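You operate a simulated robot arm through the tools that you are given. There is no shell and no other tool. Be economical: measure what you need, move in short steps, check, and stop when the job is done.

The job below is to be done with a simulated robot arm. You get a single attempt, and the scene is never put back.

JOB
Measure the blue capsule in the height gauge and sort it.
Fine: the one on the deck; under 20 mm goes in the red tray, else the green tray; leave the sliding tray out.

Only the result counts: the job must be done as asked and must still hold three seconds after the hand-in. Knocking over, shifting, dropping, spilling or breaking anything else fails it.

ROBOT AND FRAMES
A 6-joint arm with a two-finger parallel gripper, fixed in place. Base frame: the origin is at the foot of the arm, x ahead of it, y to its left, z up; the work surface is at about z = 0. Lengths are in m, angles in degrees, forces in N, time in s.
With the tool pointing down near the work surface it reaches from about 0.14 to 0.58 m from the base axis. Its first joint turns from -66.0 to 66.0 degrees. Payload 2.1 kg.
The TCP is the grasp point between the finger pads, 0.03 m short of the fingertips. In the tool frame z runs along the fingers and y along their closing line. The gripper opens to 0.094 m. The fingers are 0.028 m wide and 0.01 m thick; the gripper's body (0.05 by 0.096 m) begins 0.055 m behind the TCP.
Orientation is that of the tool frame in the base frame, as a unit quaternion [x, y, z, w]. With the fingers straight down and closing along the base's y, the tool's x points along the base's -x, its y along +y and its z along -z.

CONTROLS
- The arm moves only by the tool apply_moves. Its argument "steps" is a list of rows, each a list of 7 numbers: the shift along the base's x, y, z in mm, then the turn, a rotation vector about the base's x, y, z in degrees, then the closure, from 0 (fully open) to 1 (shut). In form: [[dx, dy, dz, wx, wy, wz, grip], ...]. A call has 1 to 10 rows; each row is the pose to reach, as a shift and turn from the pose commanded when the call began. A row lasts 0.2 s, in which the tool goes at most 0.05 m and 8.6 degrees; a call with a longer step from one row to the next is refused whole, and so is a gripper value outside its range. Where a pose cannot be reached the arm comes as near as it can. A force on the tool above 40 N (or 10 N above the force at the start of the call, whichever is more), or a blocked arm, ends the call early, and 0.2 s more pass. The fingers move at their own pace (about 0.072 m/s each) and stop on an object; they squeeze with about 35 N. The grip force told is the motor's: it shows also when the fingers shut on nothing. Time passes only in rows, and 0.2 s behind the last, so rows that repeat a pose let the fingers close. The reply holds the time, the measured pose of the TCP, the force on the tool along the base axes, the opening and the grip force, in the units named above and with some noise.
- Cameras (640 x 400 px; columns grow to the right, rows downward): "scene" is fixed at [0.0607, -0.377, 0.4941]; the picture's right is [0.81, -0.58, 0.00], its down [-0.29, -0.41, -0.87] and it looks along [0.51, 0.70, -0.50] (base axes); focal length 214 px, centre (320, 200). "wrist" rides on the gripper at [0.076, 0.014, -0.102] in the tool frame; the picture's right is [-0.18, 0.98, 0.00], its down [-0.75, -0.14, -0.64] and it looks along [-0.63, -0.12, 0.77] (tool axes); focal length 243 px, centre (320, 200). There is no depth. A picture from a camera that has moved, and an enlarged one, comes with that camera's place and axes in the base frame and with its lens. The place of the scene camera against the robot may be out by one fixed shift of up to 0.018 m in any direction.
- capture(camera): a new picture of that camera. It takes no simulated time.
- enlarge(camera, box): a new picture of the part [left, top, right, bottom] of that camera's present view, enlarged. It takes no simulated time.
- close_job(): hands the job in; it is judged then, once.

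Go step by step. Nothing tells you positions but the pictures and the camera data: compare them with the known pose of the tool, close in by small moves and look again before you grip or let go. The budget is 120 turns and 68 pictures, counting those below and the enlarged ones. Unless the task says otherwise, let go and move clear before handing in, and close with one line.

The tools are called as a command line: name --pt "numbers of a row" for each row, then --argument value for the rest, lists and objects as JSON in quotes. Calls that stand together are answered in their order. apply_moves: Moves the arm, as the interface text tells. Its arguments: {"type":"object","properties":{"steps":{"type":"array"}},"required":["steps"]} The other tools are called the same way: capture (camera) takes a picture; enlarge (camera, box) takes an enlarged picture of a part of a camera's view; close_job () hands the job in.

At the start:

```text
clock: 0.0
tool_pos: [0.3816, -0.0074, 0.412]
ee_rot: [0.0, 1.0, -0.001, 0.0]
contact_force: [0.2, 0.1, -0.8]
grip_width: 0.094
grasp_force: 0.0
```

scene: 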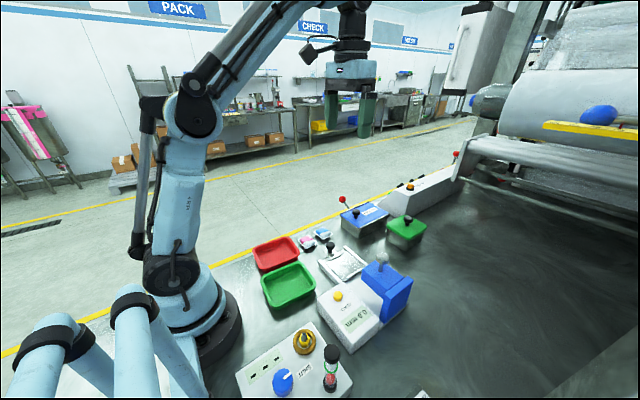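
wrist: 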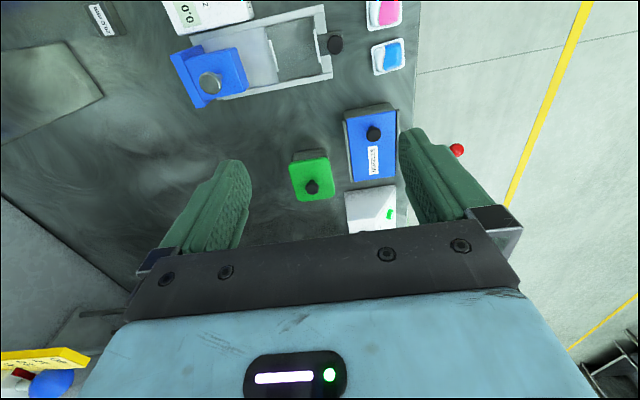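

I see the gauge (white with a blue block and display), the red and green trays, and several blue things. I'll enlarge the pictures to find the capsule on the deck.

enlarge --camera "scene" --box '[240, 180, 480, 330]'

enlarge --camera "wrist" --box '[160, 0, 420, 220]'

enlarge --camera "scene" --box '[220, 300, 460, 400]'

```text
2.67 times, centred on (360, 255) of scene
camera zoom: at [0.0607, -0.377, 0.4941], right [0.81, -0.58, 0.0], down [-0.29, -0.41, -0.87], along [0.51, 0.7, -0.5], focal length 572 px, centre (213, 53)
```

zoom: 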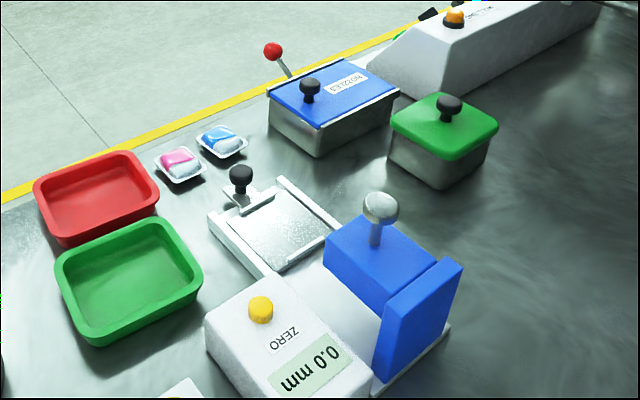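

```text
1.82 times, centred on (290, 110) of wrist
camera zoom: at [0.3053, 0.006, 0.5145], right [0.18, 0.98, 0.0], down [0.75, -0.14, 0.64], along [0.63, -0.12, -0.77], focal length 441 px, centre (374, 364)
```

zoom: 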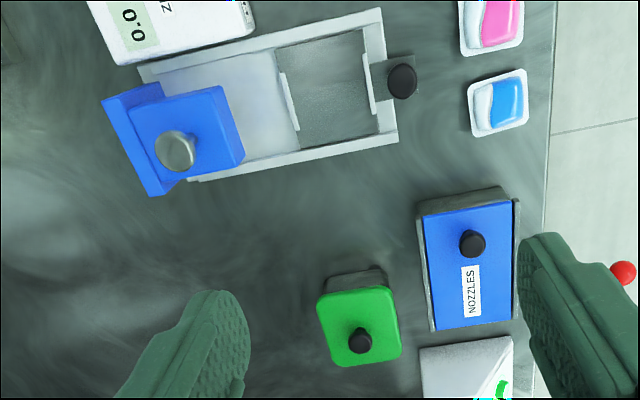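

```text
2.67 times, centred on (340, 350) of scene
camera zoom: at [0.0607, -0.377, 0.4941], right [0.81, -0.58, 0.0], down [-0.29, -0.41, -0.87], along [0.51, 0.7, -0.5], focal length 572 px, centre (267, -200)
```

zoom: 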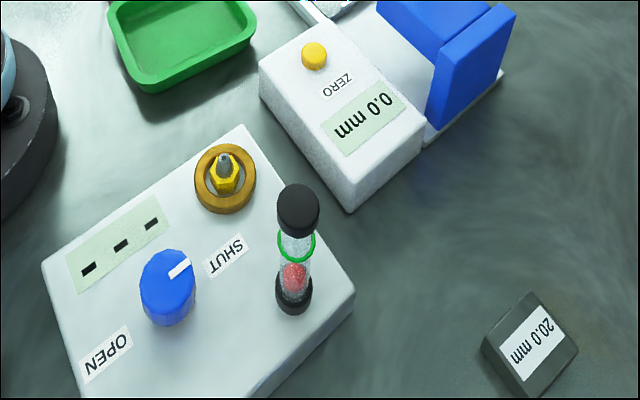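

The gauge has a sliding tray with a black knob, and there is a 20.0 mm reference block. I'll look closer at the blister packs, the blue object on the yellow shelf and the tray.

enlarge --camera "scene" --box '[285, 215, 385, 285]'

enlarge --camera "scene" --box '[460, 70, 640, 180]'

enlarge --camera "wrist" --box '[0, 320, 120, 400]'

```text
5.71 times, centred on (335, 250) of scene
camera zoom: at [0.0607, -0.377, 0.4941], right [0.81, -0.58, 0.0], down [-0.29, -0.41, -0.87], along [0.51, 0.7, -0.5], focal length 1226 px, centre (234, -86)
```

zoom: 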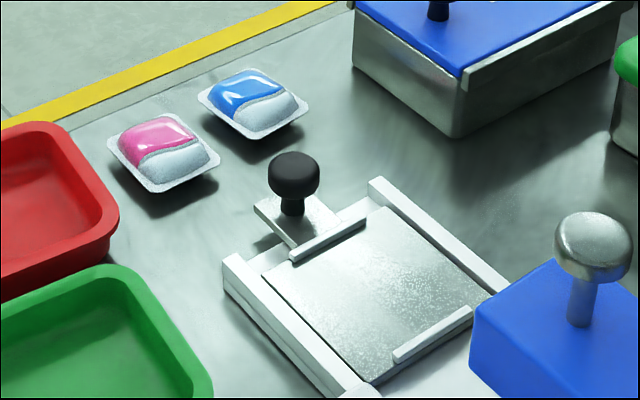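

```text
3.56 times, centred on (550, 125) of scene
camera zoom: at [0.0607, -0.377, 0.4941], right [0.81, -0.58, 0.0], down [-0.29, -0.41, -0.87], along [0.51, 0.7, -0.5], focal length 763 px, centre (-498, 467)
```

zoom: 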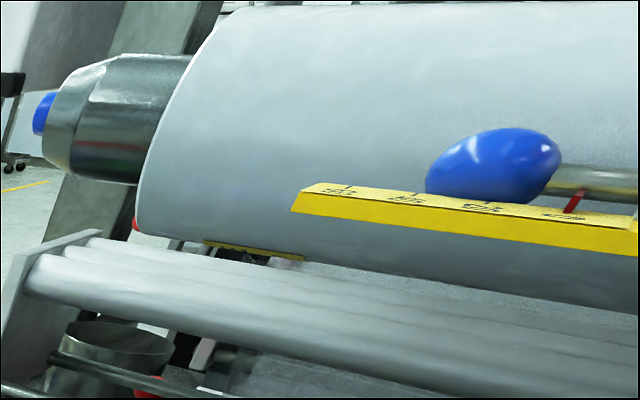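

```text
5.00 times, centred on (60, 360) of wrist
camera zoom: at [0.3053, 0.006, 0.5145], right [0.18, 0.98, 0.0], down [0.75, -0.14, 0.64], along [0.63, -0.12, -0.77], focal length 1213 px, centre (1620, -600)
```

zoom: 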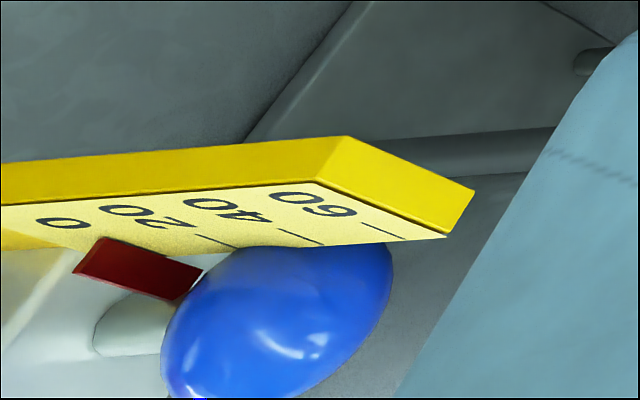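

The blue/white capsule in a blister is on the deck at about (0.41, 0.11). The tray's black knob is near (0.37, 0.02), and the gauge head is towards -y. I'll move lower for a better view.

apply_moves --pt "-5 15 -40 0 0 0 0" --pt "-10 30 -80 0 0 0 0" --pt "-16 45 -120 0 0 0 0" --pt "-22 57 -162 0 0 0 0" --pt "-22 57 -162 0 0 0 0"

capture --camera "wrist"

```text
clock: 1.2
tool_pos: [0.3613, 0.0505, 0.249]
ee_rot: [0.0, 1.0, 0.0, 0.0]
contact_force: [0.8, -0.5, -0.2]
grip_width: 0.094
grasp_force: 0.0
```

```text
59 pictures are left
camera wrist: at [0.2842, 0.0639, 0.352], right [0.18, 0.98, 0.0], down [0.75, -0.14, 0.64], along [0.63, -0.12, -0.77], focal length 243 px, centre (320, 200)
```

wrist: 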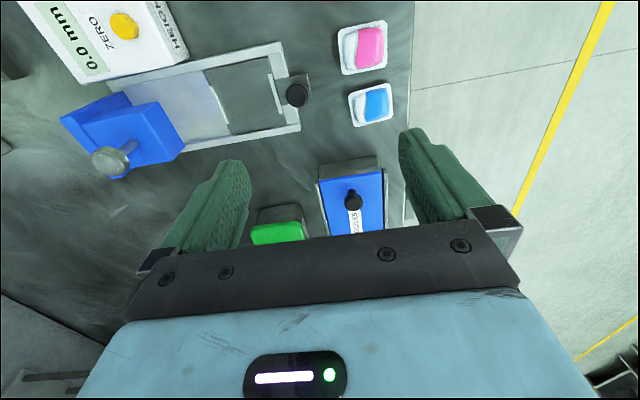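

enlarge --camera "wrist" --box '[190, 10, 410, 147]'

enlarge --camera "wrist" --box '[30, 0, 270, 190]'

```text
2.91 times, centred on (300, 78) of wrist
camera zoom: at [0.2842, 0.0639, 0.352], right [0.18, 0.98, 0.0], down [0.75, -0.14, 0.64], along [0.63, -0.12, -0.77], focal length 706 px, centre (378, 554)
```

zoom: 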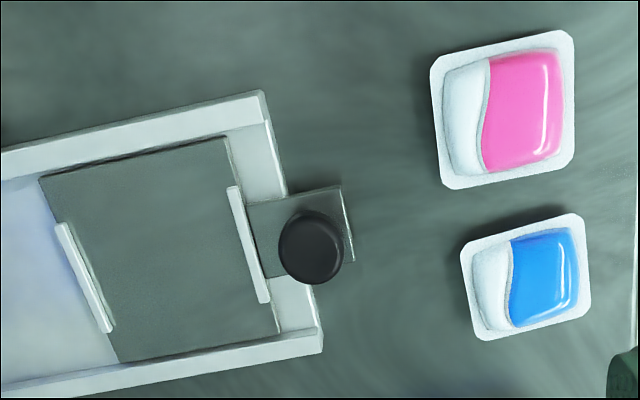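

```text
2.11 times, centred on (150, 95) of wrist
camera zoom: at [0.2842, 0.0639, 0.352], right [0.18, 0.98, 0.0], down [0.75, -0.14, 0.64], along [0.63, -0.12, -0.77], focal length 511 px, centre (678, 421)
```

zoom: 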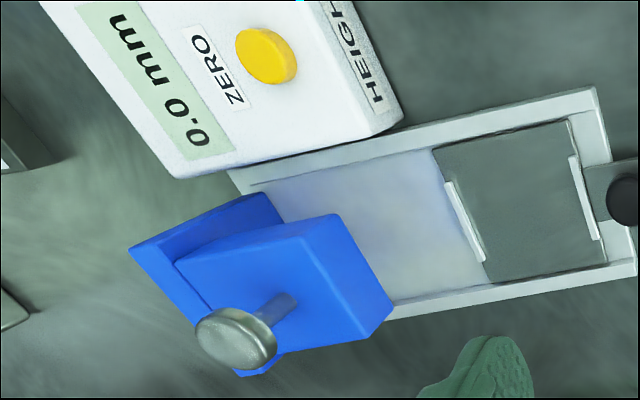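

Wrist-camera estimates: the capsule is at (0.412, 0.112), about 47×55 mm and yawed about 5°. The tray plate is centred at (0.371, -0.053) and its knob is at (0.371, 0.018). I'll yaw the hand -85° so the camera sits on the +y side, then try the empty tray first to see how the gauge works.

apply_moves --pt "1 -3 -10 0 0 -8.5 0" --pt "2 -6 -20 0 0 -17 0" --pt "3 -9 -30 0 0 -25.5 0" --pt "4 -12 -40 0 0 -34 0" --pt "5 -15 -50 0 0 -42.5 0" --pt "6 -18 -60 0 0 -51 0" --pt "7 -21 -70 0 0 -59.5 0" --pt "8 -24 -80 0 0 -68 0" --pt "9 -28 -90 0 0 -76.5 0" --pt "10 -33 -99 0 0 -85 0"

capture --camera "wrist"

capture --camera "scene"

```text
clock: 3.4
tool_pos: [0.3688, 0.0159, 0.1503]
ee_rot: [0.677, 0.736, 0.0, -0.001]
contact_force: [-0.5, 0.7, 0.1]
grip_width: 0.0939
grasp_force: 0.0
```

```text
56 pictures are left
camera wrist: at [0.3771, 0.0931, 0.2536], right [0.99, -0.1, 0.0], down [-0.08, -0.76, 0.64], along [-0.06, -0.64, -0.77], focal length 243 px, centre (320, 200)
```

wrist: 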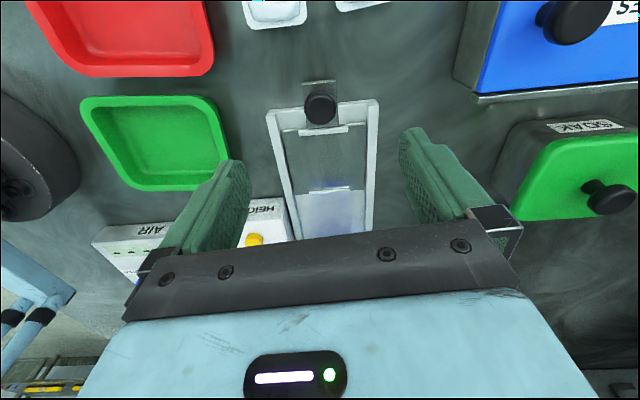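

```text
55 pictures are left
```

scene: 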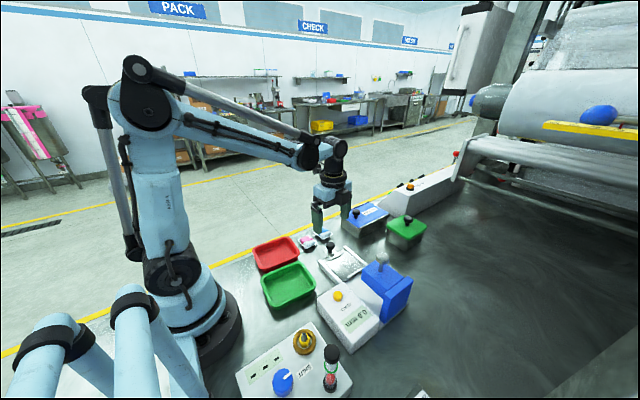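

The knob is confirmed at (0.372, 0.018). I'll part-close the fingers, lower around it and grip it.

apply_moves --pt "3 2 -30 0 0 0 0.45" --pt "3 2 -60 0 0 0 0.45" --pt "3 2 -75 0 0 0 0.45" --pt "3 2 -75 0 0 0 0.45"

enlarge --camera "scene" --box '[285, 190, 425, 285]'

capture --camera "wrist"

```text
clock: 4.4
tool_pos: [0.3719, 0.0163, 0.0756]
ee_rot: [0.676, 0.737, 0.0, 0.0]
contact_force: [-0.7, 0.0, 0.3]
grip_width: 0.0519
grasp_force: 0.1
```

```text
4.21 times, centred on (355, 238) of scene
camera zoom: at [0.0607, -0.377, 0.4941], right [0.81, -0.58, 0.0], down [-0.29, -0.41, -0.87], along [0.51, 0.7, -0.5], focal length 903 px, centre (173, 42)
```

zoom: 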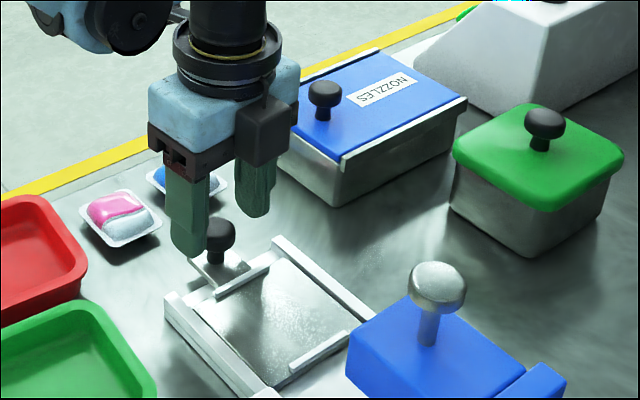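

```text
53 pictures are left
camera wrist: at [0.3789, 0.0937, 0.1788], right [1.0, -0.1, 0.0], down [-0.08, -0.76, 0.64], along [-0.06, -0.64, -0.77], focal length 243 px, centre (320, 200)
```

wrist: 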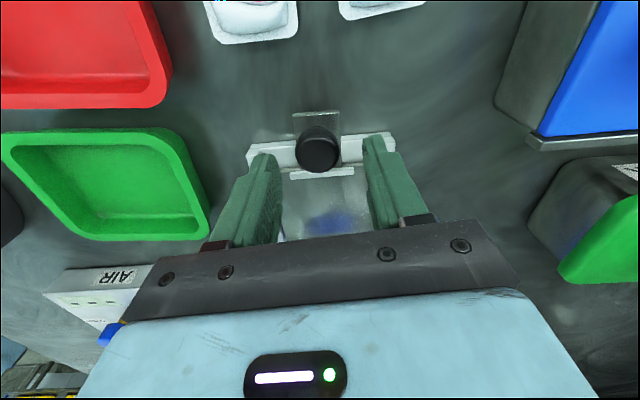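

The fingers straddle the knob in line. I'll lower and grip.

apply_moves --pt "-1 1 -12 0 0 0 0.45" --pt "-1 1 -23 0 0 0 0.45" --pt "-1 1 -23 0 0 0 0.8" --pt "-1 1 -23 0 0 0 0.8" --pt "-1 1 -23 0 0 0 0.8"

enlarge --camera "scene" --box '[285, 190, 425, 285]'

```text
clock: 5.6
tool_pos: [0.3698, 0.0182, 0.0531]
ee_rot: [0.676, 0.737, -0.001, -0.001]
contact_force: [-15.5, -1.1, -2.2]
grip_width: 0.0269
grasp_force: 44.7
```

```text
4.21 times, centred on (355, 238) of scene
camera zoom: at [0.0607, -0.377, 0.4941], right [0.81, -0.58, 0.0], down [-0.29, -0.41, -0.87], along [0.51, 0.7, -0.5], focal length 903 px, centre (173, 42)
```

zoom: 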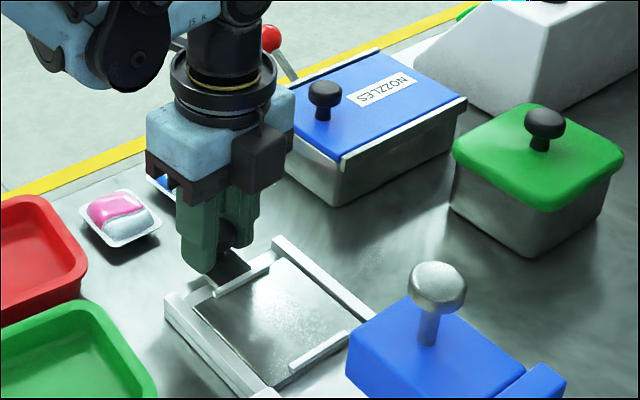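

The knob is gripped (27 mm). I'll slide the empty tray in gently.

apply_moves --pt "-1 -10 0 0 0 0 0.8" --pt "-1 -25 0 0 0 0 0.8" --pt "-1 -40 0 0 0 0 0.8" --pt "-1 -55 0 0 0 0 0.8"

capture --camera "scene"

```text
clock: 6.6
tool_pos: [0.3698, -0.036, 0.0514]
ee_rot: [0.676, 0.737, 0.001, 0.0]
contact_force: [-7.1, 0.7, -9.3]
grip_width: 0.0271
grasp_force: 45.5
```

```text
51 pictures are left
```

scene: 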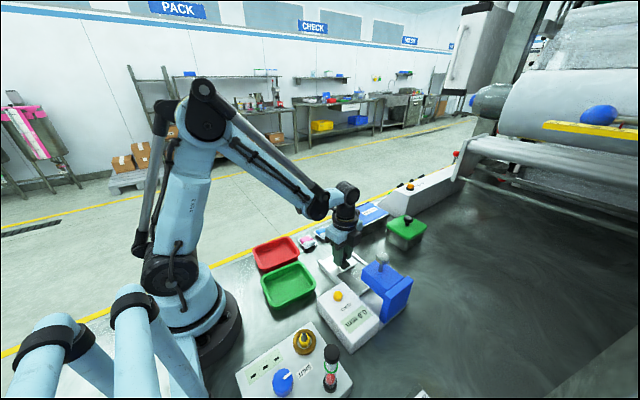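

apply_moves --pt "0 -12 1 0 0 0 0.8" --pt "0 -24 1 0 0 0 0.8" --pt "0 -36 1 0 0 0 0.8"

enlarge --camera "scene" --box '[285, 210, 445, 350]'

```text
clock: 7.4
tool_pos: [0.3697, -0.0719, 0.0538]
ee_rot: [0.676, 0.737, 0.0, 0.0]
contact_force: [-6.4, 0.6, -34.3]
grip_width: 0.0271
grasp_force: 44.5
```

```text
2.86 times, centred on (365, 280) of scene
camera zoom: at [0.0609, -0.377, 0.494], right [0.81, -0.58, 0.0], down [-0.29, -0.41, -0.87], along [0.51, 0.7, -0.5], focal length 613 px, centre (191, -29)
```

zoom: 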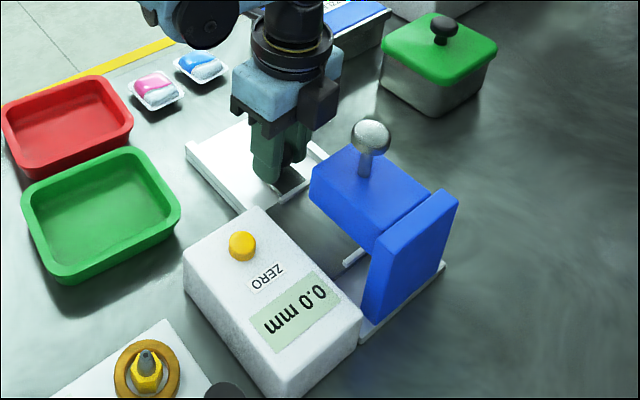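

apply_moves --pt "0 0 -1.5 0 0 0 0.8" --pt "0 -8 -1.5 0 0 0 0.8" --pt "0 -16 -1.5 0 0 0 0.8"

enlarge --camera "scene" --box '[285, 210, 445, 350]'

```text
clock: 8.2
tool_pos: [0.3707, -0.0872, 0.0531]
ee_rot: [0.676, 0.737, -0.001, 0.0]
contact_force: [-9.2, 0.1, 35.0]
grip_width: 0.0271
grasp_force: 45.1
```

```text
2.86 times, centred on (365, 280) of scene
camera zoom: at [0.0606, -0.377, 0.4941], right [0.81, -0.58, 0.0], down [-0.29, -0.41, -0.87], along [0.51, 0.7, -0.5], focal length 613 px, centre (191, -29)
```

zoom: 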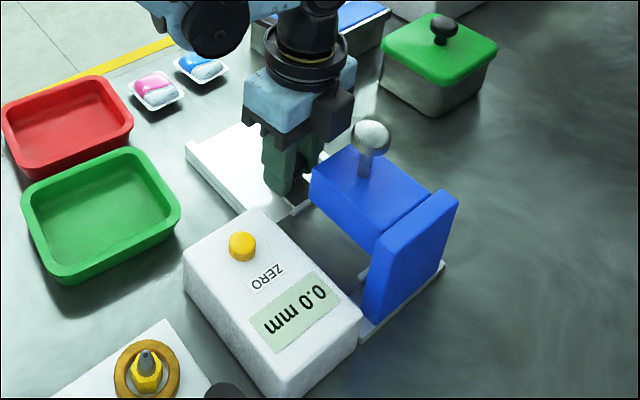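

apply_moves --pt "0 0 0.7 0 0 0 0.8" --pt "0 -5 0.7 0 0 0 0.8" --pt "0 -10 0.7 0 0 0 0.8" --pt "0 -15 0.7 0 0 0 0.8"

enlarge --camera "scene" --box '[285, 210, 445, 350]'

```text
clock: 9.2
tool_pos: [0.3702, -0.0999, 0.0524]
ee_rot: [0.675, 0.738, 0.002, -0.005]
contact_force: [-14.1, 32.5, -5.4]
grip_width: 0.0274
grasp_force: 44.8
```

```text
2.86 times, centred on (365, 280) of scene
camera zoom: at [0.0608, -0.377, 0.4941], right [0.81, -0.58, 0.0], down [-0.29, -0.41, -0.87], along [0.51, 0.7, -0.5], focal length 613 px, centre (191, -29)
```

zoom: 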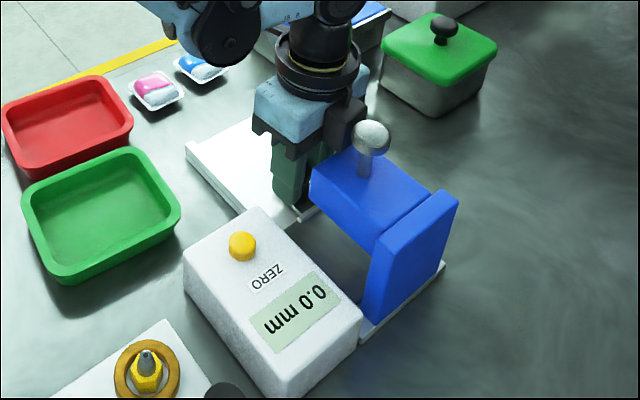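

The tray hit its end stop (knob y ≈ -0.10), which puts the plate under the silver plunger at about (0.371, -0.168, 0.14). The display still says 0.0. I'll release the knob and go up for a look at the plunger.

apply_moves --pt "0 3 0 0 0 0 0.8" --pt "0 3 0 0 0 0 0.45" --pt "0 3 0 0 0 0 0.45" --pt "0 5 30 0 0 0 0.45" --pt "0 7 75 0 0 0 0.45" --pt "0 5 120 0 0 0 0.45" --pt "0 -10 160 0 0 0 0.45" --pt "0 -20 180 0 0 0 1"

capture --camera "wrist"

enlarge --camera "scene" --box '[285, 210, 445, 350]'

```text
clock: 11.0
tool_pos: [0.3705, -0.1221, 0.2329]
ee_rot: [0.677, 0.736, 0.001, 0.0]
contact_force: [-0.4, 0.2, 0.3]
grip_width: 0.0002
grasp_force: 3.3
```

```text
47 pictures are left
camera wrist: at [0.3787, -0.0457, 0.3351], right [1.0, -0.1, 0.0], down [-0.08, -0.76, 0.64], along [-0.06, -0.64, -0.77], focal length 243 px, centre (320, 200)
```

wrist: 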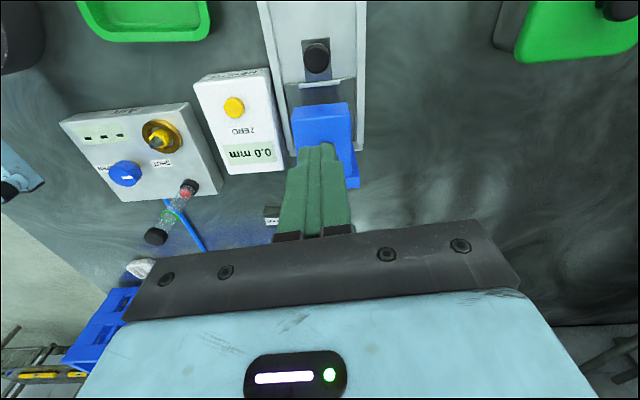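

```text
2.86 times, centred on (365, 280) of scene
camera zoom: at [0.0607, -0.377, 0.4941], right [0.81, -0.58, 0.0], down [-0.29, -0.41, -0.87], along [0.51, 0.7, -0.5], focal length 613 px, centre (191, -29)
```

zoom: 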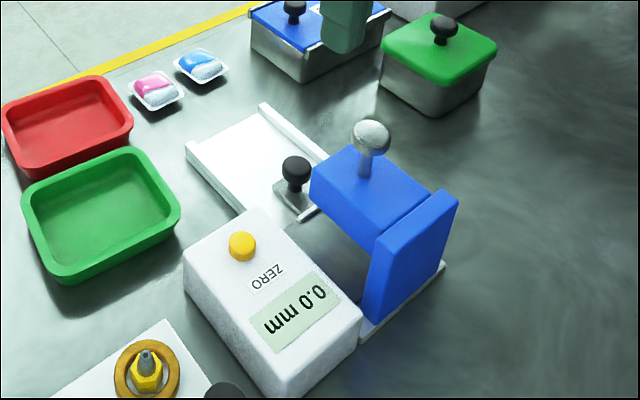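

Next I'll move the closed fingertips over the plunger knob and come down near it.

apply_moves --pt "0 -23 0 0 0 0 1" --pt "0 -46 0 0 0 0 1" --pt "0 -46 -25 0 0 0 1" --pt "0 -46 -40 0 0 0 1"

enlarge --camera "scene" --box '[285, 190, 445, 330]'

capture --camera "wrist"

```text
clock: 12.0
tool_pos: [0.3696, -0.1698, 0.192]
ee_rot: [0.676, 0.737, 0.001, 0.0]
contact_force: [0.2, 0.9, 0.2]
grip_width: 0.0002
grasp_force: 33.1
```

```text
2.86 times, centred on (365, 260) of scene
camera zoom: at [0.0607, -0.377, 0.4941], right [0.81, -0.58, 0.0], down [-0.29, -0.41, -0.87], along [0.51, 0.7, -0.5], focal length 613 px, centre (191, 29)
```

zoom: 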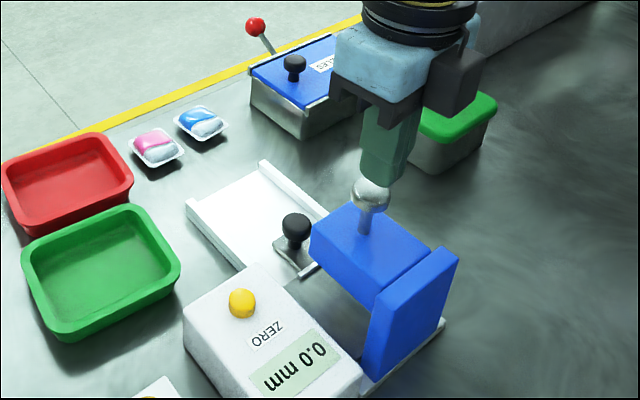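

```text
44 pictures are left
camera wrist: at [0.3776, -0.0928, 0.2944], right [1.0, -0.1, 0.0], down [-0.08, -0.76, 0.64], along [-0.06, -0.64, -0.77], focal length 243 px, centre (320, 200)
```

wrist: 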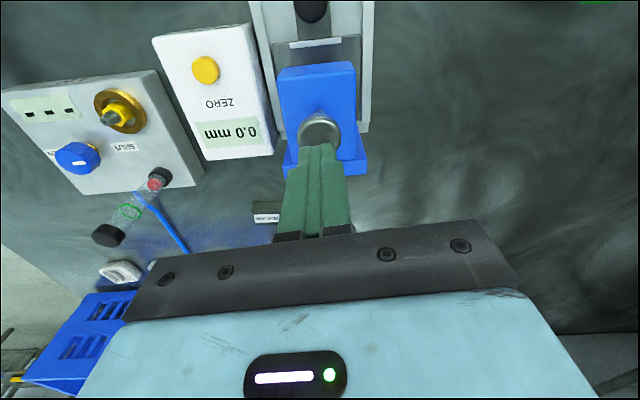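

apply_moves --pt "1 4 -5 0 0 0 1" --pt "1 4 -10 0 0 0 1" --pt "1 4 -15 0 0 0 1" --pt "1 4 -20 0 0 0 1" --pt "1 4 -25 0 0 0 1" --pt "1 4 -30 0 0 0 1"

enlarge --camera "scene" --box '[285, 190, 445, 330]'

```text
clock: 13.4
tool_pos: [0.3706, -0.1643, 0.163]
ee_rot: [0.676, 0.737, 0.0, 0.0]
contact_force: [-0.2, -1.9, 1.1]
grip_width: 0.0003
grasp_force: 33.5
```

```text
2.86 times, centred on (365, 260) of scene
camera zoom: at [0.0607, -0.377, 0.4941], right [0.81, -0.58, 0.0], down [-0.29, -0.41, -0.87], along [0.51, 0.7, -0.5], focal length 613 px, centre (191, 29)
```

zoom: 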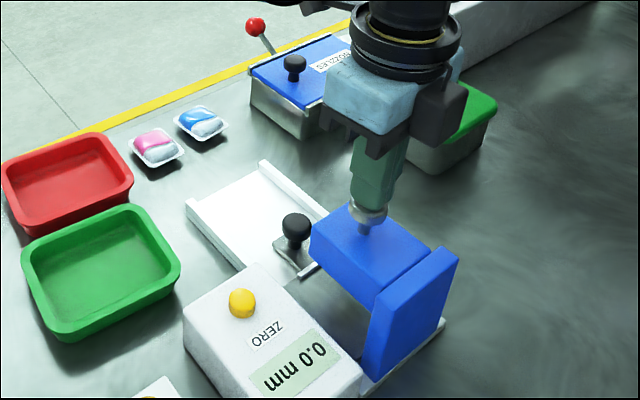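

The plunger is going down with little force. I'll continue.

apply_moves --pt "0 0 -4 0 0 0 1" --pt "0 0 -8 0 0 0 1" --pt "0 0 -12 0 0 0 1" --pt "0 0 -16 0 0 0 1" --pt "0 0 -20 0 0 0 1" --pt "0 0 -24 0 0 0 1" --pt "0 0 -28 0 0 0 1"

enlarge --camera "scene" --box '[285, 190, 445, 330]'

```text
clock: 14.7
tool_pos: [0.3724, -0.1656, 0.1446]
ee_rot: [0.676, 0.737, -0.001, 0.0]
contact_force: [-0.2, 1.6, 28.0]
grip_width: 0.0002
grasp_force: 32.9
stopped in row 6: the force on the tool passed its limit (the readings are from after the stop); the commanded pose is now the measured one
```

```text
2.86 times, centred on (365, 260) of scene
camera zoom: at [0.0606, -0.377, 0.4941], right [0.81, -0.58, 0.0], down [-0.29, -0.41, -0.87], along [0.51, 0.7, -0.5], focal length 613 px, centre (191, 29)
```

zoom: 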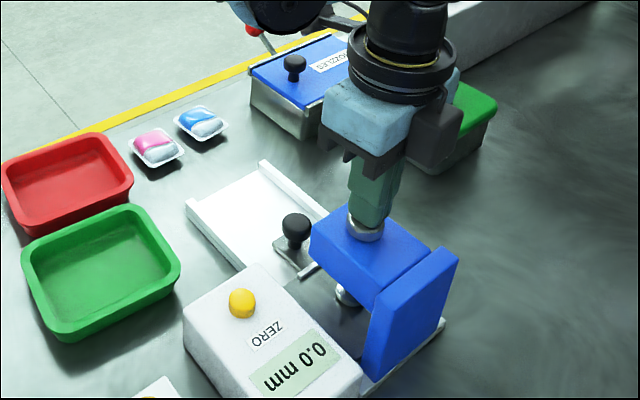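

The plunger bottomed and the display reads 0.0, so the zero looks right. I'll raise and check the plunger's return.

apply_moves --pt "0 0 5 0 0 0 1" --pt "0 0 25 0 0 0 1" --pt "0 0 60 0 0 0 1" --pt "0 30 95 0 0 0 1" --pt "0 60 95 0 0 0 0.45" --pt "0 73 65 0 0 0 0.45" --pt "0 73 30 0 0 0 0.45" --pt "0 73 30 0 0 0 0.45"

enlarge --camera "scene" --box '[285, 210, 445, 350]'

capture --camera "wrist"

```text
clock: 16.5
tool_pos: [0.3704, -0.0925, 0.1732]
ee_rot: [0.675, 0.738, 0.0, 0.0]
contact_force: [-0.1, 0.3, -0.1]
grip_width: 0.0515
grasp_force: 0.0
```

```text
2.86 times, centred on (365, 280) of scene
camera zoom: at [0.0607, -0.377, 0.4941], right [0.81, -0.58, 0.0], down [-0.29, -0.41, -0.87], along [0.51, 0.7, -0.5], focal length 613 px, centre (191, -29)
```

zoom: 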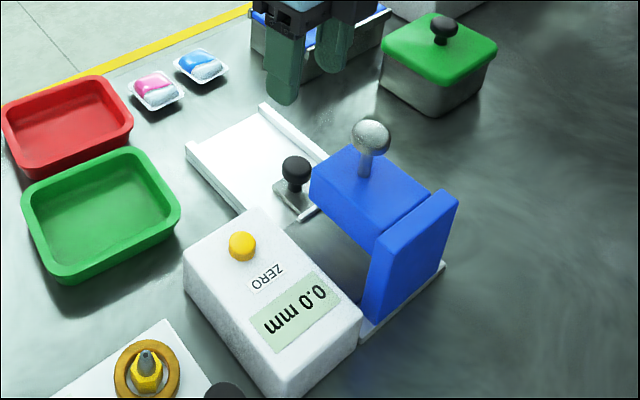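

```text
40 pictures are left
camera wrist: at [0.3782, -0.016, 0.2769], right [1.0, -0.1, 0.0], down [-0.07, -0.76, 0.64], along [-0.06, -0.64, -0.77], focal length 243 px, centre (320, 200)
```

wrist: 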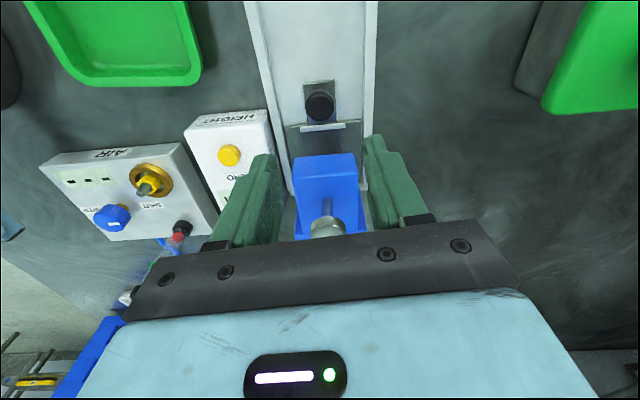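

The plunger springs back. Now I'll pull the tray out again.

apply_moves --pt "0 0 -40 0 0 0 0.45" --pt "0 -2 -80 0 0 0 0.45" --pt "0 -4 -105 0 0 0 0.45" --pt "0 -4 -120.5 0 0 0 0.45" --pt "0 -4 -120.5 0 0 0 0.8" --pt "0 -4 -120.5 0 0 0 0.8" --pt "0 -4 -120.5 0 0 0 0.8"

```text
clock: 18.1
tool_pos: [0.3719, -0.0988, 0.0544]
ee_rot: [0.676, 0.736, 0.0, -0.001]
contact_force: [-16.3, -0.6, -9.7]
grip_width: 0.0268
grasp_force: 45.1
```

apply_moves --pt "-1 5 -0.5 0 0 0 0.8" --pt "-1 20 -0.5 0 0 0 0.8" --pt "-1 35 -0.5 0 0 0 0.8" --pt "-1 50 -0.5 0 0 0 0.8" --pt "-1 65 -0.5 0 0 0 0.8" --pt "-1 80 -0.5 0 0 0 0.8" --pt "-1 95 -0.5 0 0 0 0.8" --pt "-1 108 -0.5 0 0 0 0.8" --pt "-1 113 -0.5 0 0 0 0.8" --pt "-1 117 -0.5 0 0 0 0.8"

enlarge --camera "scene" --box '[285, 210, 445, 350]'

```text
clock: 20.3
tool_pos: [0.3703, 0.0175, 0.0515]
ee_rot: [0.677, 0.736, -0.003, 0.003]
contact_force: [12.6, -26.8, 21.6]
grip_width: 0.0268
grasp_force: 44.9
```

```text
2.86 times, centred on (365, 280) of scene
camera zoom: at [0.0606, -0.377, 0.4941], right [0.81, -0.58, 0.0], down [-0.29, -0.41, -0.87], along [0.51, 0.7, -0.5], focal length 613 px, centre (191, -29)
```

zoom: 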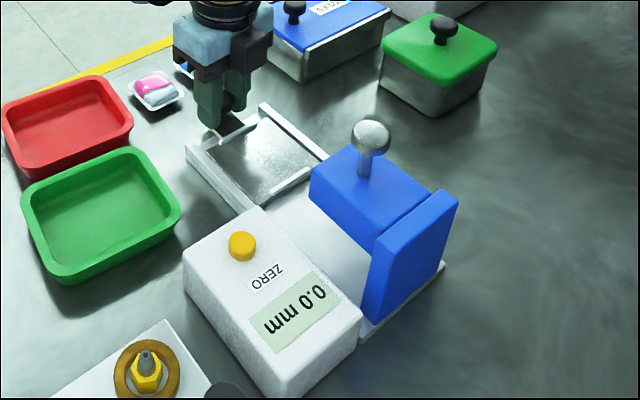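

The tray is back out at its stop. I'll release it, rise and move over the blue capsule.

apply_moves --pt "0 -2 0 0 0 0 0.8" --pt "0 -2 0 0 0 0 0.4" --pt "0 -2 0 0 0 0 0.36" --pt "0 -2 35 0 0 0 0.36" --pt "0 0 75 0 0 0 0.36" --pt "15 30 95 0 0 0 0.36" --pt "30 60 95 0 0 0 0.36" --pt "41 95 90 0 0 0 0.36" --pt "41 95 90 0 0 0 0.36"

capture --camera "wrist"

```text
clock: 22.3
tool_pos: [0.4119, 0.1145, 0.1422]
ee_rot: [0.676, 0.737, 0.0, -0.001]
contact_force: [0.3, -0.3, 0.4]
grip_width: 0.0604
grasp_force: 0.1
```

```text
38 pictures are left
camera wrist: at [0.4197, 0.1927, 0.2444], right [1.0, -0.1, 0.0], down [-0.08, -0.76, 0.64], along [-0.06, -0.64, -0.77], focal length 243 px, centre (320, 200)
```

wrist: 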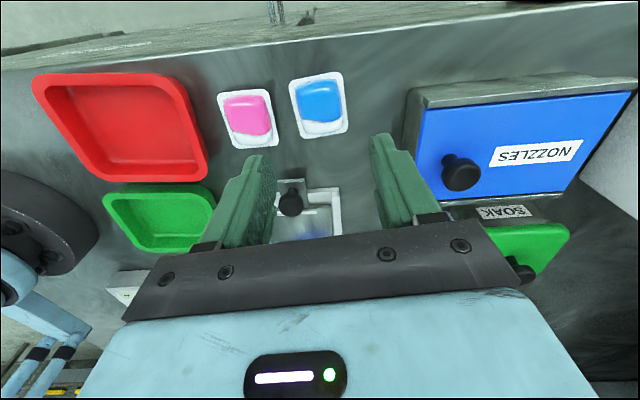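

The capsule centre is confirmed at about (0.413, 0.112). I'll lower around it and check the clearance.

apply_moves --pt "1 -2 -40 0 0 0 0.36" --pt "1 -2 -75 0 0 0 0.36" --pt "1 -2 -92 0 0 0 0.36" --pt "1 -2 -92 0 0 0 0.36"

capture --camera "wrist"

enlarge --camera "scene" --box '[285, 200, 365, 260]'

```text
clock: 23.3
tool_pos: [0.4133, 0.1148, 0.0481]
ee_rot: [0.676, 0.737, -0.002, -0.001]
contact_force: [-0.5, -0.5, -0.2]
grip_width: 0.0602
grasp_force: 0.0
```

```text
37 pictures are left
camera wrist: at [0.421, 0.1918, 0.1519], right [1.0, -0.1, 0.0], down [-0.07, -0.76, 0.64], along [-0.06, -0.64, -0.77], focal length 243 px, centre (320, 200)
```

wrist: 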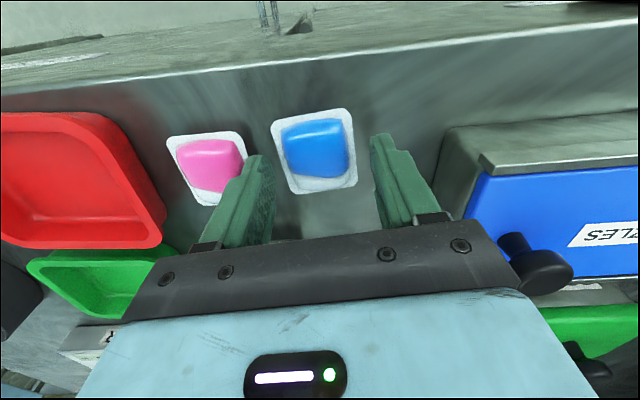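

```text
6.67 times, centred on (325, 230) of scene
camera zoom: at [0.0607, -0.377, 0.4941], right [0.81, -0.58, 0.0], down [-0.29, -0.41, -0.87], along [0.51, 0.7, -0.5], focal length 1430 px, centre (287, 0)
```

zoom: 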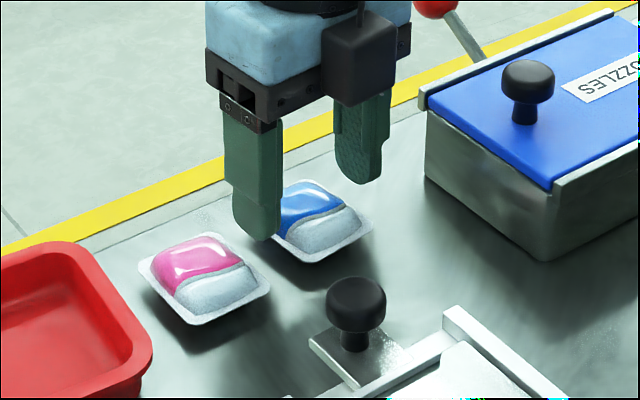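

The gap is fine on both sides. I'll lower to the capsule and close gently.

apply_moves --pt "-1.5 -1.5 -7 0 0 0 0.36" --pt "-1.5 -1.5 -13 0 0 0 0.36" --pt "-1.5 -1.5 -13 0 0 0 0.45" --pt "-1.5 -1.5 -13 0 0 0 0.5" --pt "-1.5 -1.5 -13 0 0 0 0.52" --pt "-1.5 -1.5 -13 0 0 0 0.52"

enlarge --camera "scene" --box '[285, 200, 365, 260]'

```text
clock: 24.7
tool_pos: [0.4108, 0.1134, 0.0363]
ee_rot: [0.676, 0.737, -0.001, -0.001]
contact_force: [-0.6, -0.4, 0.6]
grip_width: 0.0452
grasp_force: 0.1
```

```text
6.67 times, centred on (325, 230) of scene
camera zoom: at [0.0607, -0.377, 0.4941], right [0.81, -0.58, 0.0], down [-0.29, -0.41, -0.87], along [0.51, 0.7, -0.5], focal length 1430 px, centre (287, 0)
```

zoom: 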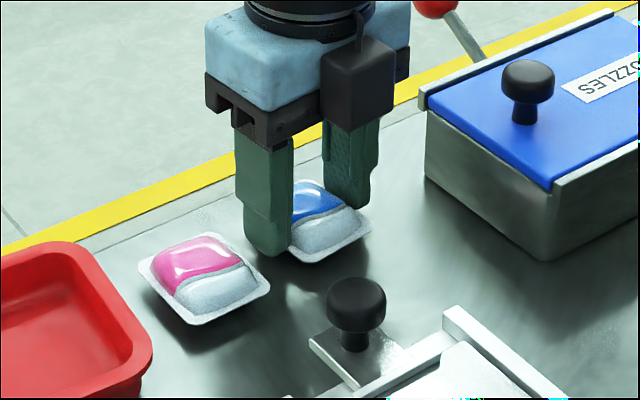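

No contact yet at 45 mm. I'll keep closing in small steps.

apply_moves --pt "0 0 0 0 0 0 0.54" --pt "0 0 0 0 0 0 0.56" --pt "0 0 0 0 0 0 0.58" --pt "0 0 0 0 0 0 0.6"

enlarge --camera "scene" --box '[285, 200, 365, 260]'

```text
clock: 25.7
tool_pos: [0.4122, 0.1119, 0.0357]
ee_rot: [0.675, 0.738, -0.001, -0.002]
contact_force: [-0.5, 0.3, 1.2]
grip_width: 0.0409
grasp_force: 34.9
```

```text
6.67 times, centred on (325, 230) of scene
camera zoom: at [0.0607, -0.377, 0.4941], right [0.81, -0.58, 0.0], down [-0.29, -0.41, -0.87], along [0.51, 0.7, -0.5], focal length 1430 px, centre (287, 0)
```

zoom: 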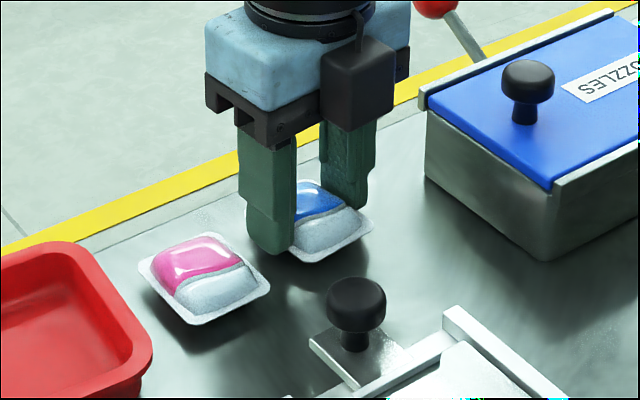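

It is held at 41 mm. I'll lift and carry it over the tray plate, turning 5° to square it.

apply_moves --pt "0 0 20 0 0 0 0.6" --pt "0 0 50 0 0 0 0.6" --pt "0 0 75 0 0 0 0.6" --pt "-10 -40 85 0 0 -2 0.6" --pt "-20 -80 85 0 0 -4 0.6" --pt "-30 -120 85 0 0 -5 0.6" --pt "-41 -165 85 0 0 -5 0.6" --pt "-41 -165 60 0 0 -5 0.6" --pt "-41 -165 60 0 0 -5 0.6"

capture --camera "wrist"

enlarge --camera "scene" --box '[285, 190, 425, 290]'

```text
clock: 27.7
tool_pos: [0.3683, -0.0528, 0.0989]
ee_rot: [0.707, 0.707, 0.0, -0.001]
contact_force: [0.7, 0.8, 0.0]
grip_width: 0.0411
grasp_force: 34.8
```

```text
33 pictures are left
camera wrist: at [0.3837, 0.0233, 0.2016], right [0.98, -0.18, 0.0], down [-0.14, -0.75, 0.64], along [-0.12, -0.63, -0.77], focal length 243 px, centre (320, 200)
```

wrist: 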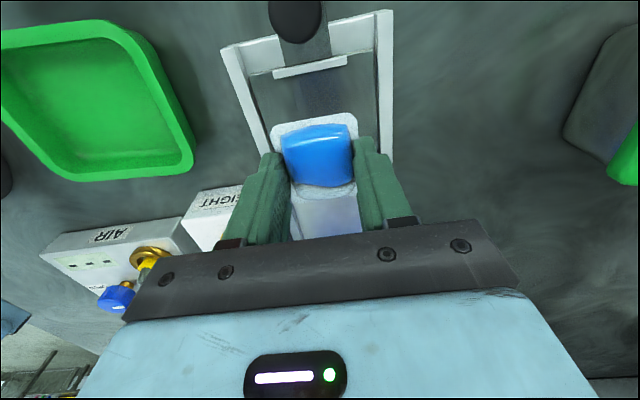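

```text
4.00 times, centred on (355, 240) of scene
camera zoom: at [0.0607, -0.377, 0.4941], right [0.81, -0.58, 0.0], down [-0.29, -0.41, -0.87], along [0.51, 0.7, -0.5], focal length 858 px, centre (180, 40)
```

zoom: 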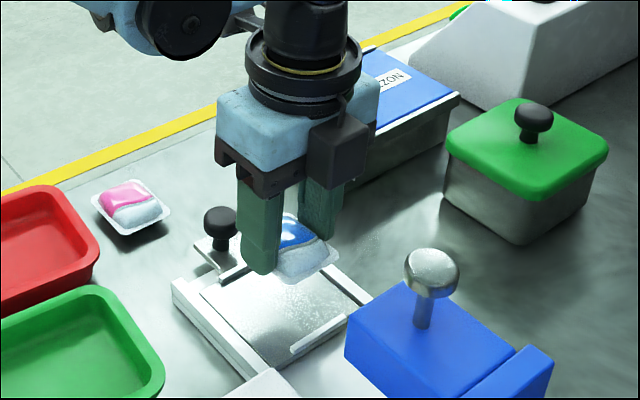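

Held and level. I'll lower in small steps until it touches the plate.

apply_moves --pt "2.5 0 -20 0 0 0 0.6" --pt "2.5 0 -40 0 0 0 0.6" --pt "2.5 0 -46 0 0 0 0.6" --pt "2.5 0 -46 0 0 0 0.6"

enlarge --camera "scene" --box '[300, 210, 400, 280]'

```text
clock: 28.7
tool_pos: [0.3726, -0.0507, 0.0512]
ee_rot: [0.707, 0.707, 0.0, -0.001]
contact_force: [-0.5, -0.3, 20.4]
grip_width: 0.0409
grasp_force: 35.3
```

```text
5.71 times, centred on (350, 245) of scene
camera zoom: at [0.0607, -0.377, 0.4941], right [0.81, -0.58, 0.0], down [-0.29, -0.41, -0.87], along [0.51, 0.7, -0.5], focal length 1226 px, centre (149, -57)
```

zoom: 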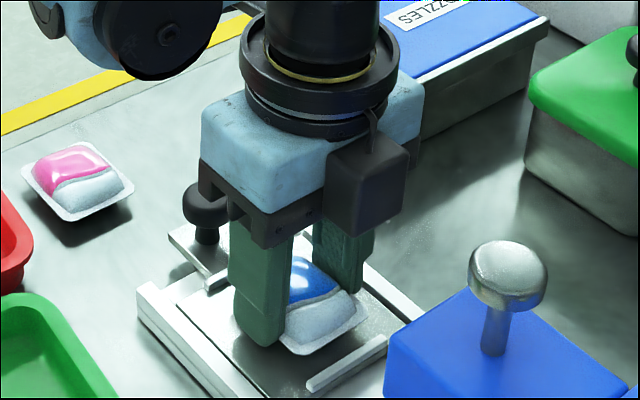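

It touches the plate between the lips. I'll release and rise.

apply_moves --pt "0 0 1 0 0 0 0.6" --pt "0 0 1 0 0 0 0.5" --pt "0 0 1 0 0 0 0.42" --pt "0 0 1 0 0 0 0.42" --pt "0 0 40 0 0 0 0.42" --pt "0 20 80 0 0 0 0.42" --pt "0 50 100 0 0 0 0.42" --pt "0 68 100 0 0 0 0.42"

capture --camera "wrist"

enlarge --camera "scene" --box '[300, 210, 400, 280]'

```text
clock: 30.5
tool_pos: [0.3729, 0.0149, 0.1525]
ee_rot: [0.708, 0.706, 0.0, -0.001]
contact_force: [-0.8, 0.1, -0.3]
grip_width: 0.0543
grasp_force: 0.0
```

```text
30 pictures are left
camera wrist: at [0.3873, 0.0914, 0.2562], right [0.98, -0.19, 0.0], down [-0.14, -0.75, 0.64], along [-0.12, -0.63, -0.77], focal length 243 px, centre (320, 200)
```

wrist: 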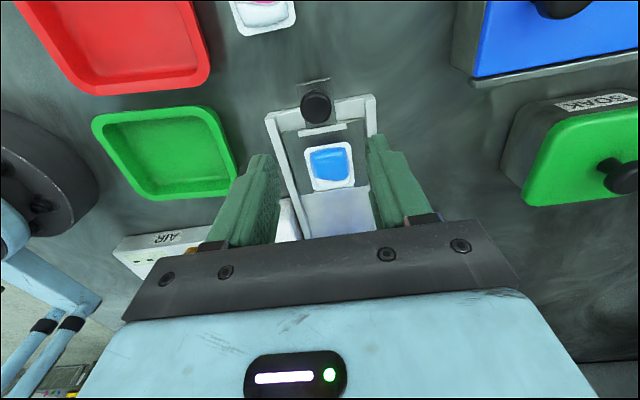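

```text
5.71 times, centred on (350, 245) of scene
camera zoom: at [0.0607, -0.377, 0.4941], right [0.81, -0.58, 0.0], down [-0.29, -0.41, -0.87], along [0.51, 0.7, -0.5], focal length 1226 px, centre (149, -57)
```

zoom: 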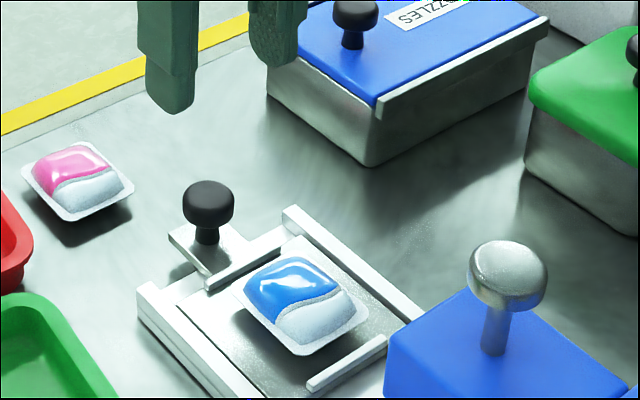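

The capsule sits between the lips. Now I'll grip the tray knob and slide it in gently.

apply_moves --pt "-2 3 -40 0 0 0 0.45" --pt "-2 3 -80 0 0 0 0.45" --pt "-2 3 -100 0 0 0 0.45" --pt "-2 3 -100 0 0 0 0.45" --pt "-2 3 -100 0 0 0 0.8" --pt "-2 3 -100 0 0 0 0.8" --pt "-2 3 -100 0 0 0 0.8"

```text
clock: 32.1
tool_pos: [0.3704, 0.0192, 0.0537]
ee_rot: [0.707, 0.707, -0.001, -0.001]
contact_force: [-10.5, 0.3, -16.3]
grip_width: 0.0272
grasp_force: 44.9
```

apply_moves --pt "-0.5 -4 -0.6 0 0 0 0.8" --pt "-0.5 -12 -0.6 0 0 0 0.8" --pt "-0.5 -22 -0.6 0 0 0 0.8" --pt "-0.5 -32 -0.6 0 0 0 0.8" --pt "-0.5 -42 -0.6 0 0 0 0.8" --pt "-0.5 -52 -0.6 0 0 0 0.8" --pt "-0.5 -62 -0.6 0 0 0 0.8" --pt "-0.5 -70 -0.6 0 0 0 0.8"

enlarge --camera "scene" --box '[285, 210, 445, 330]'

```text
clock: 33.9
tool_pos: [0.3705, -0.0511, 0.0509]
ee_rot: [0.707, 0.708, 0.0, 0.0]
contact_force: [12.4, 1.3, -35.1]
grip_width: 0.0272
grasp_force: 44.9
```

```text
3.33 times, centred on (365, 270) of scene
camera zoom: at [0.0609, -0.377, 0.494], right [0.81, -0.58, 0.0], down [-0.29, -0.41, -0.87], along [0.51, 0.7, -0.5], focal length 715 px, centre (170, -33)
```

zoom: 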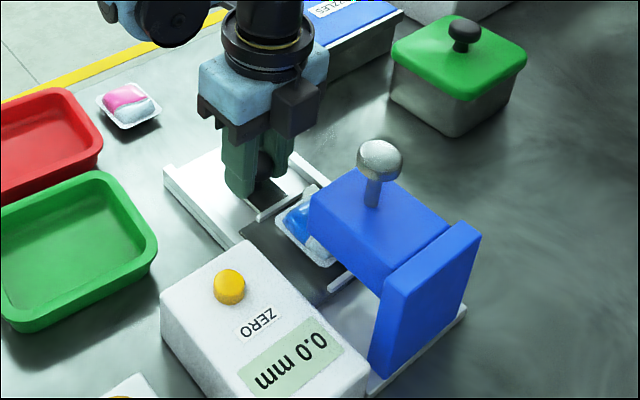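

apply_moves --pt "0 0 -0.7 0 0 0 0.8" --pt "0 -10 -0.7 0 0 0 0.8" --pt "0 -20 -0.7 0 0 0 0.8" --pt "0 -30 -0.7 0 0 0 0.8" --pt "0 -40 -0.7 0 0 0 0.8" --pt "0 -46 -0.7 0 0 0 0.8" --pt "0 -49 -0.7 0 0 0 0.8" --pt "0 -52 -0.7 0 0 0 0.8"

enlarge --camera "scene" --box '[285, 210, 445, 330]'

```text
clock: 35.7
tool_pos: [0.3708, -0.1005, 0.0525]
ee_rot: [0.705, 0.709, 0.004, -0.004]
contact_force: [5.1, 33.6, -5.0]
grip_width: 0.0272
grasp_force: 45.0
```

```text
3.33 times, centred on (365, 270) of scene
camera zoom: at [0.0608, -0.377, 0.4941], right [0.81, -0.58, 0.0], down [-0.29, -0.41, -0.87], along [0.51, 0.7, -0.5], focal length 715 px, centre (170, -33)
```

zoom: 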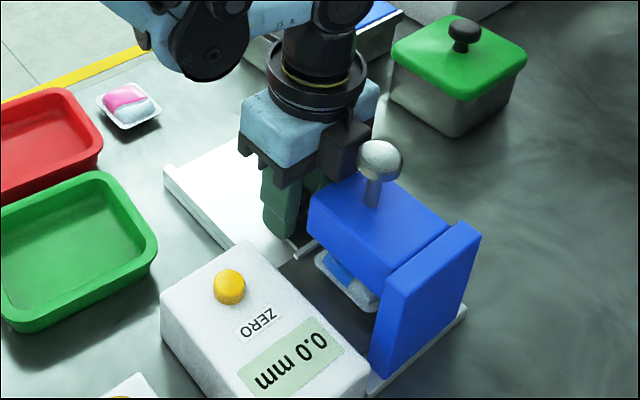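

The tray is in with the capsule under the plunger. I'll release and go to press the plunger.

apply_moves --pt "0 3 0 0 0 0 0.8" --pt "0 3 0 0 0 0 0.45" --pt "0 3 0 0 0 0 0.45" --pt "0 5 30 0 0 0 0.45" --pt "0 7 75 0 0 0 0.45" --pt "0 5 120 0 0 0 0.45" --pt "0 -10 150 0 0 0 0.9" --pt "0 -40 155 0 0 0 1" --pt "0 -65 155 0 0 0 1" --pt "0 -65 140 0 0 0 1"

capture --camera "wrist"

```text
clock: 37.9
tool_pos: [0.3692, -0.1687, 0.1918]
ee_rot: [0.707, 0.707, 0.0, -0.001]
contact_force: [-0.1, 0.0, 0.2]
grip_width: 0.0
grasp_force: 33.0
```

```text
26 pictures are left
camera wrist: at [0.3836, -0.0929, 0.2952], right [0.98, -0.18, 0.0], down [-0.14, -0.75, 0.64], along [-0.12, -0.63, -0.77], focal length 243 px, centre (320, 200)
```

wrist: 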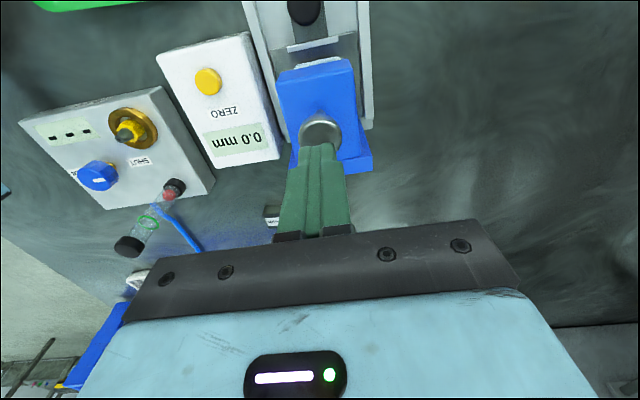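

apply_moves --pt "2 3 -6 0 0 0 1" --pt "2 3 -12 0 0 0 1" --pt "2 3 -17 0 0 0 1" --pt "2 3 -20 0 0 0 1" --pt "2 3 -22 0 0 0 1" --pt "2 3 -24 0 0 0 1"

enlarge --camera "scene" --box '[320, 240, 430, 330]'

```text
clock: 39.3
tool_pos: [0.371, -0.1657, 0.1676]
ee_rot: [0.707, 0.707, 0.0, 0.0]
contact_force: [-0.6, -0.4, 0.4]
grip_width: 0.0
grasp_force: 32.9
```

```text
4.44 times, centred on (375, 285) of scene
camera zoom: at [0.0607, -0.377, 0.4941], right [0.81, -0.58, 0.0], down [-0.29, -0.41, -0.87], along [0.51, 0.7, -0.5], focal length 953 px, centre (76, -178)
```

zoom: 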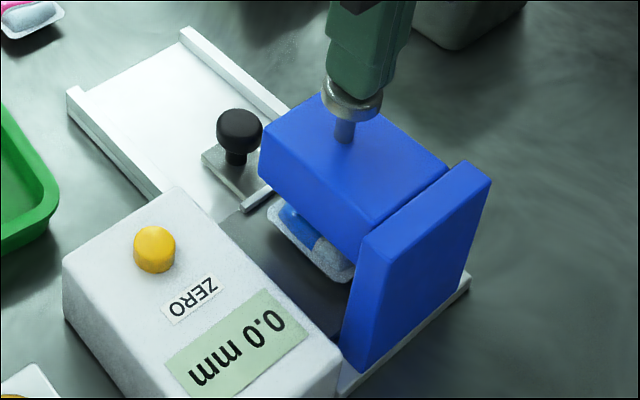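

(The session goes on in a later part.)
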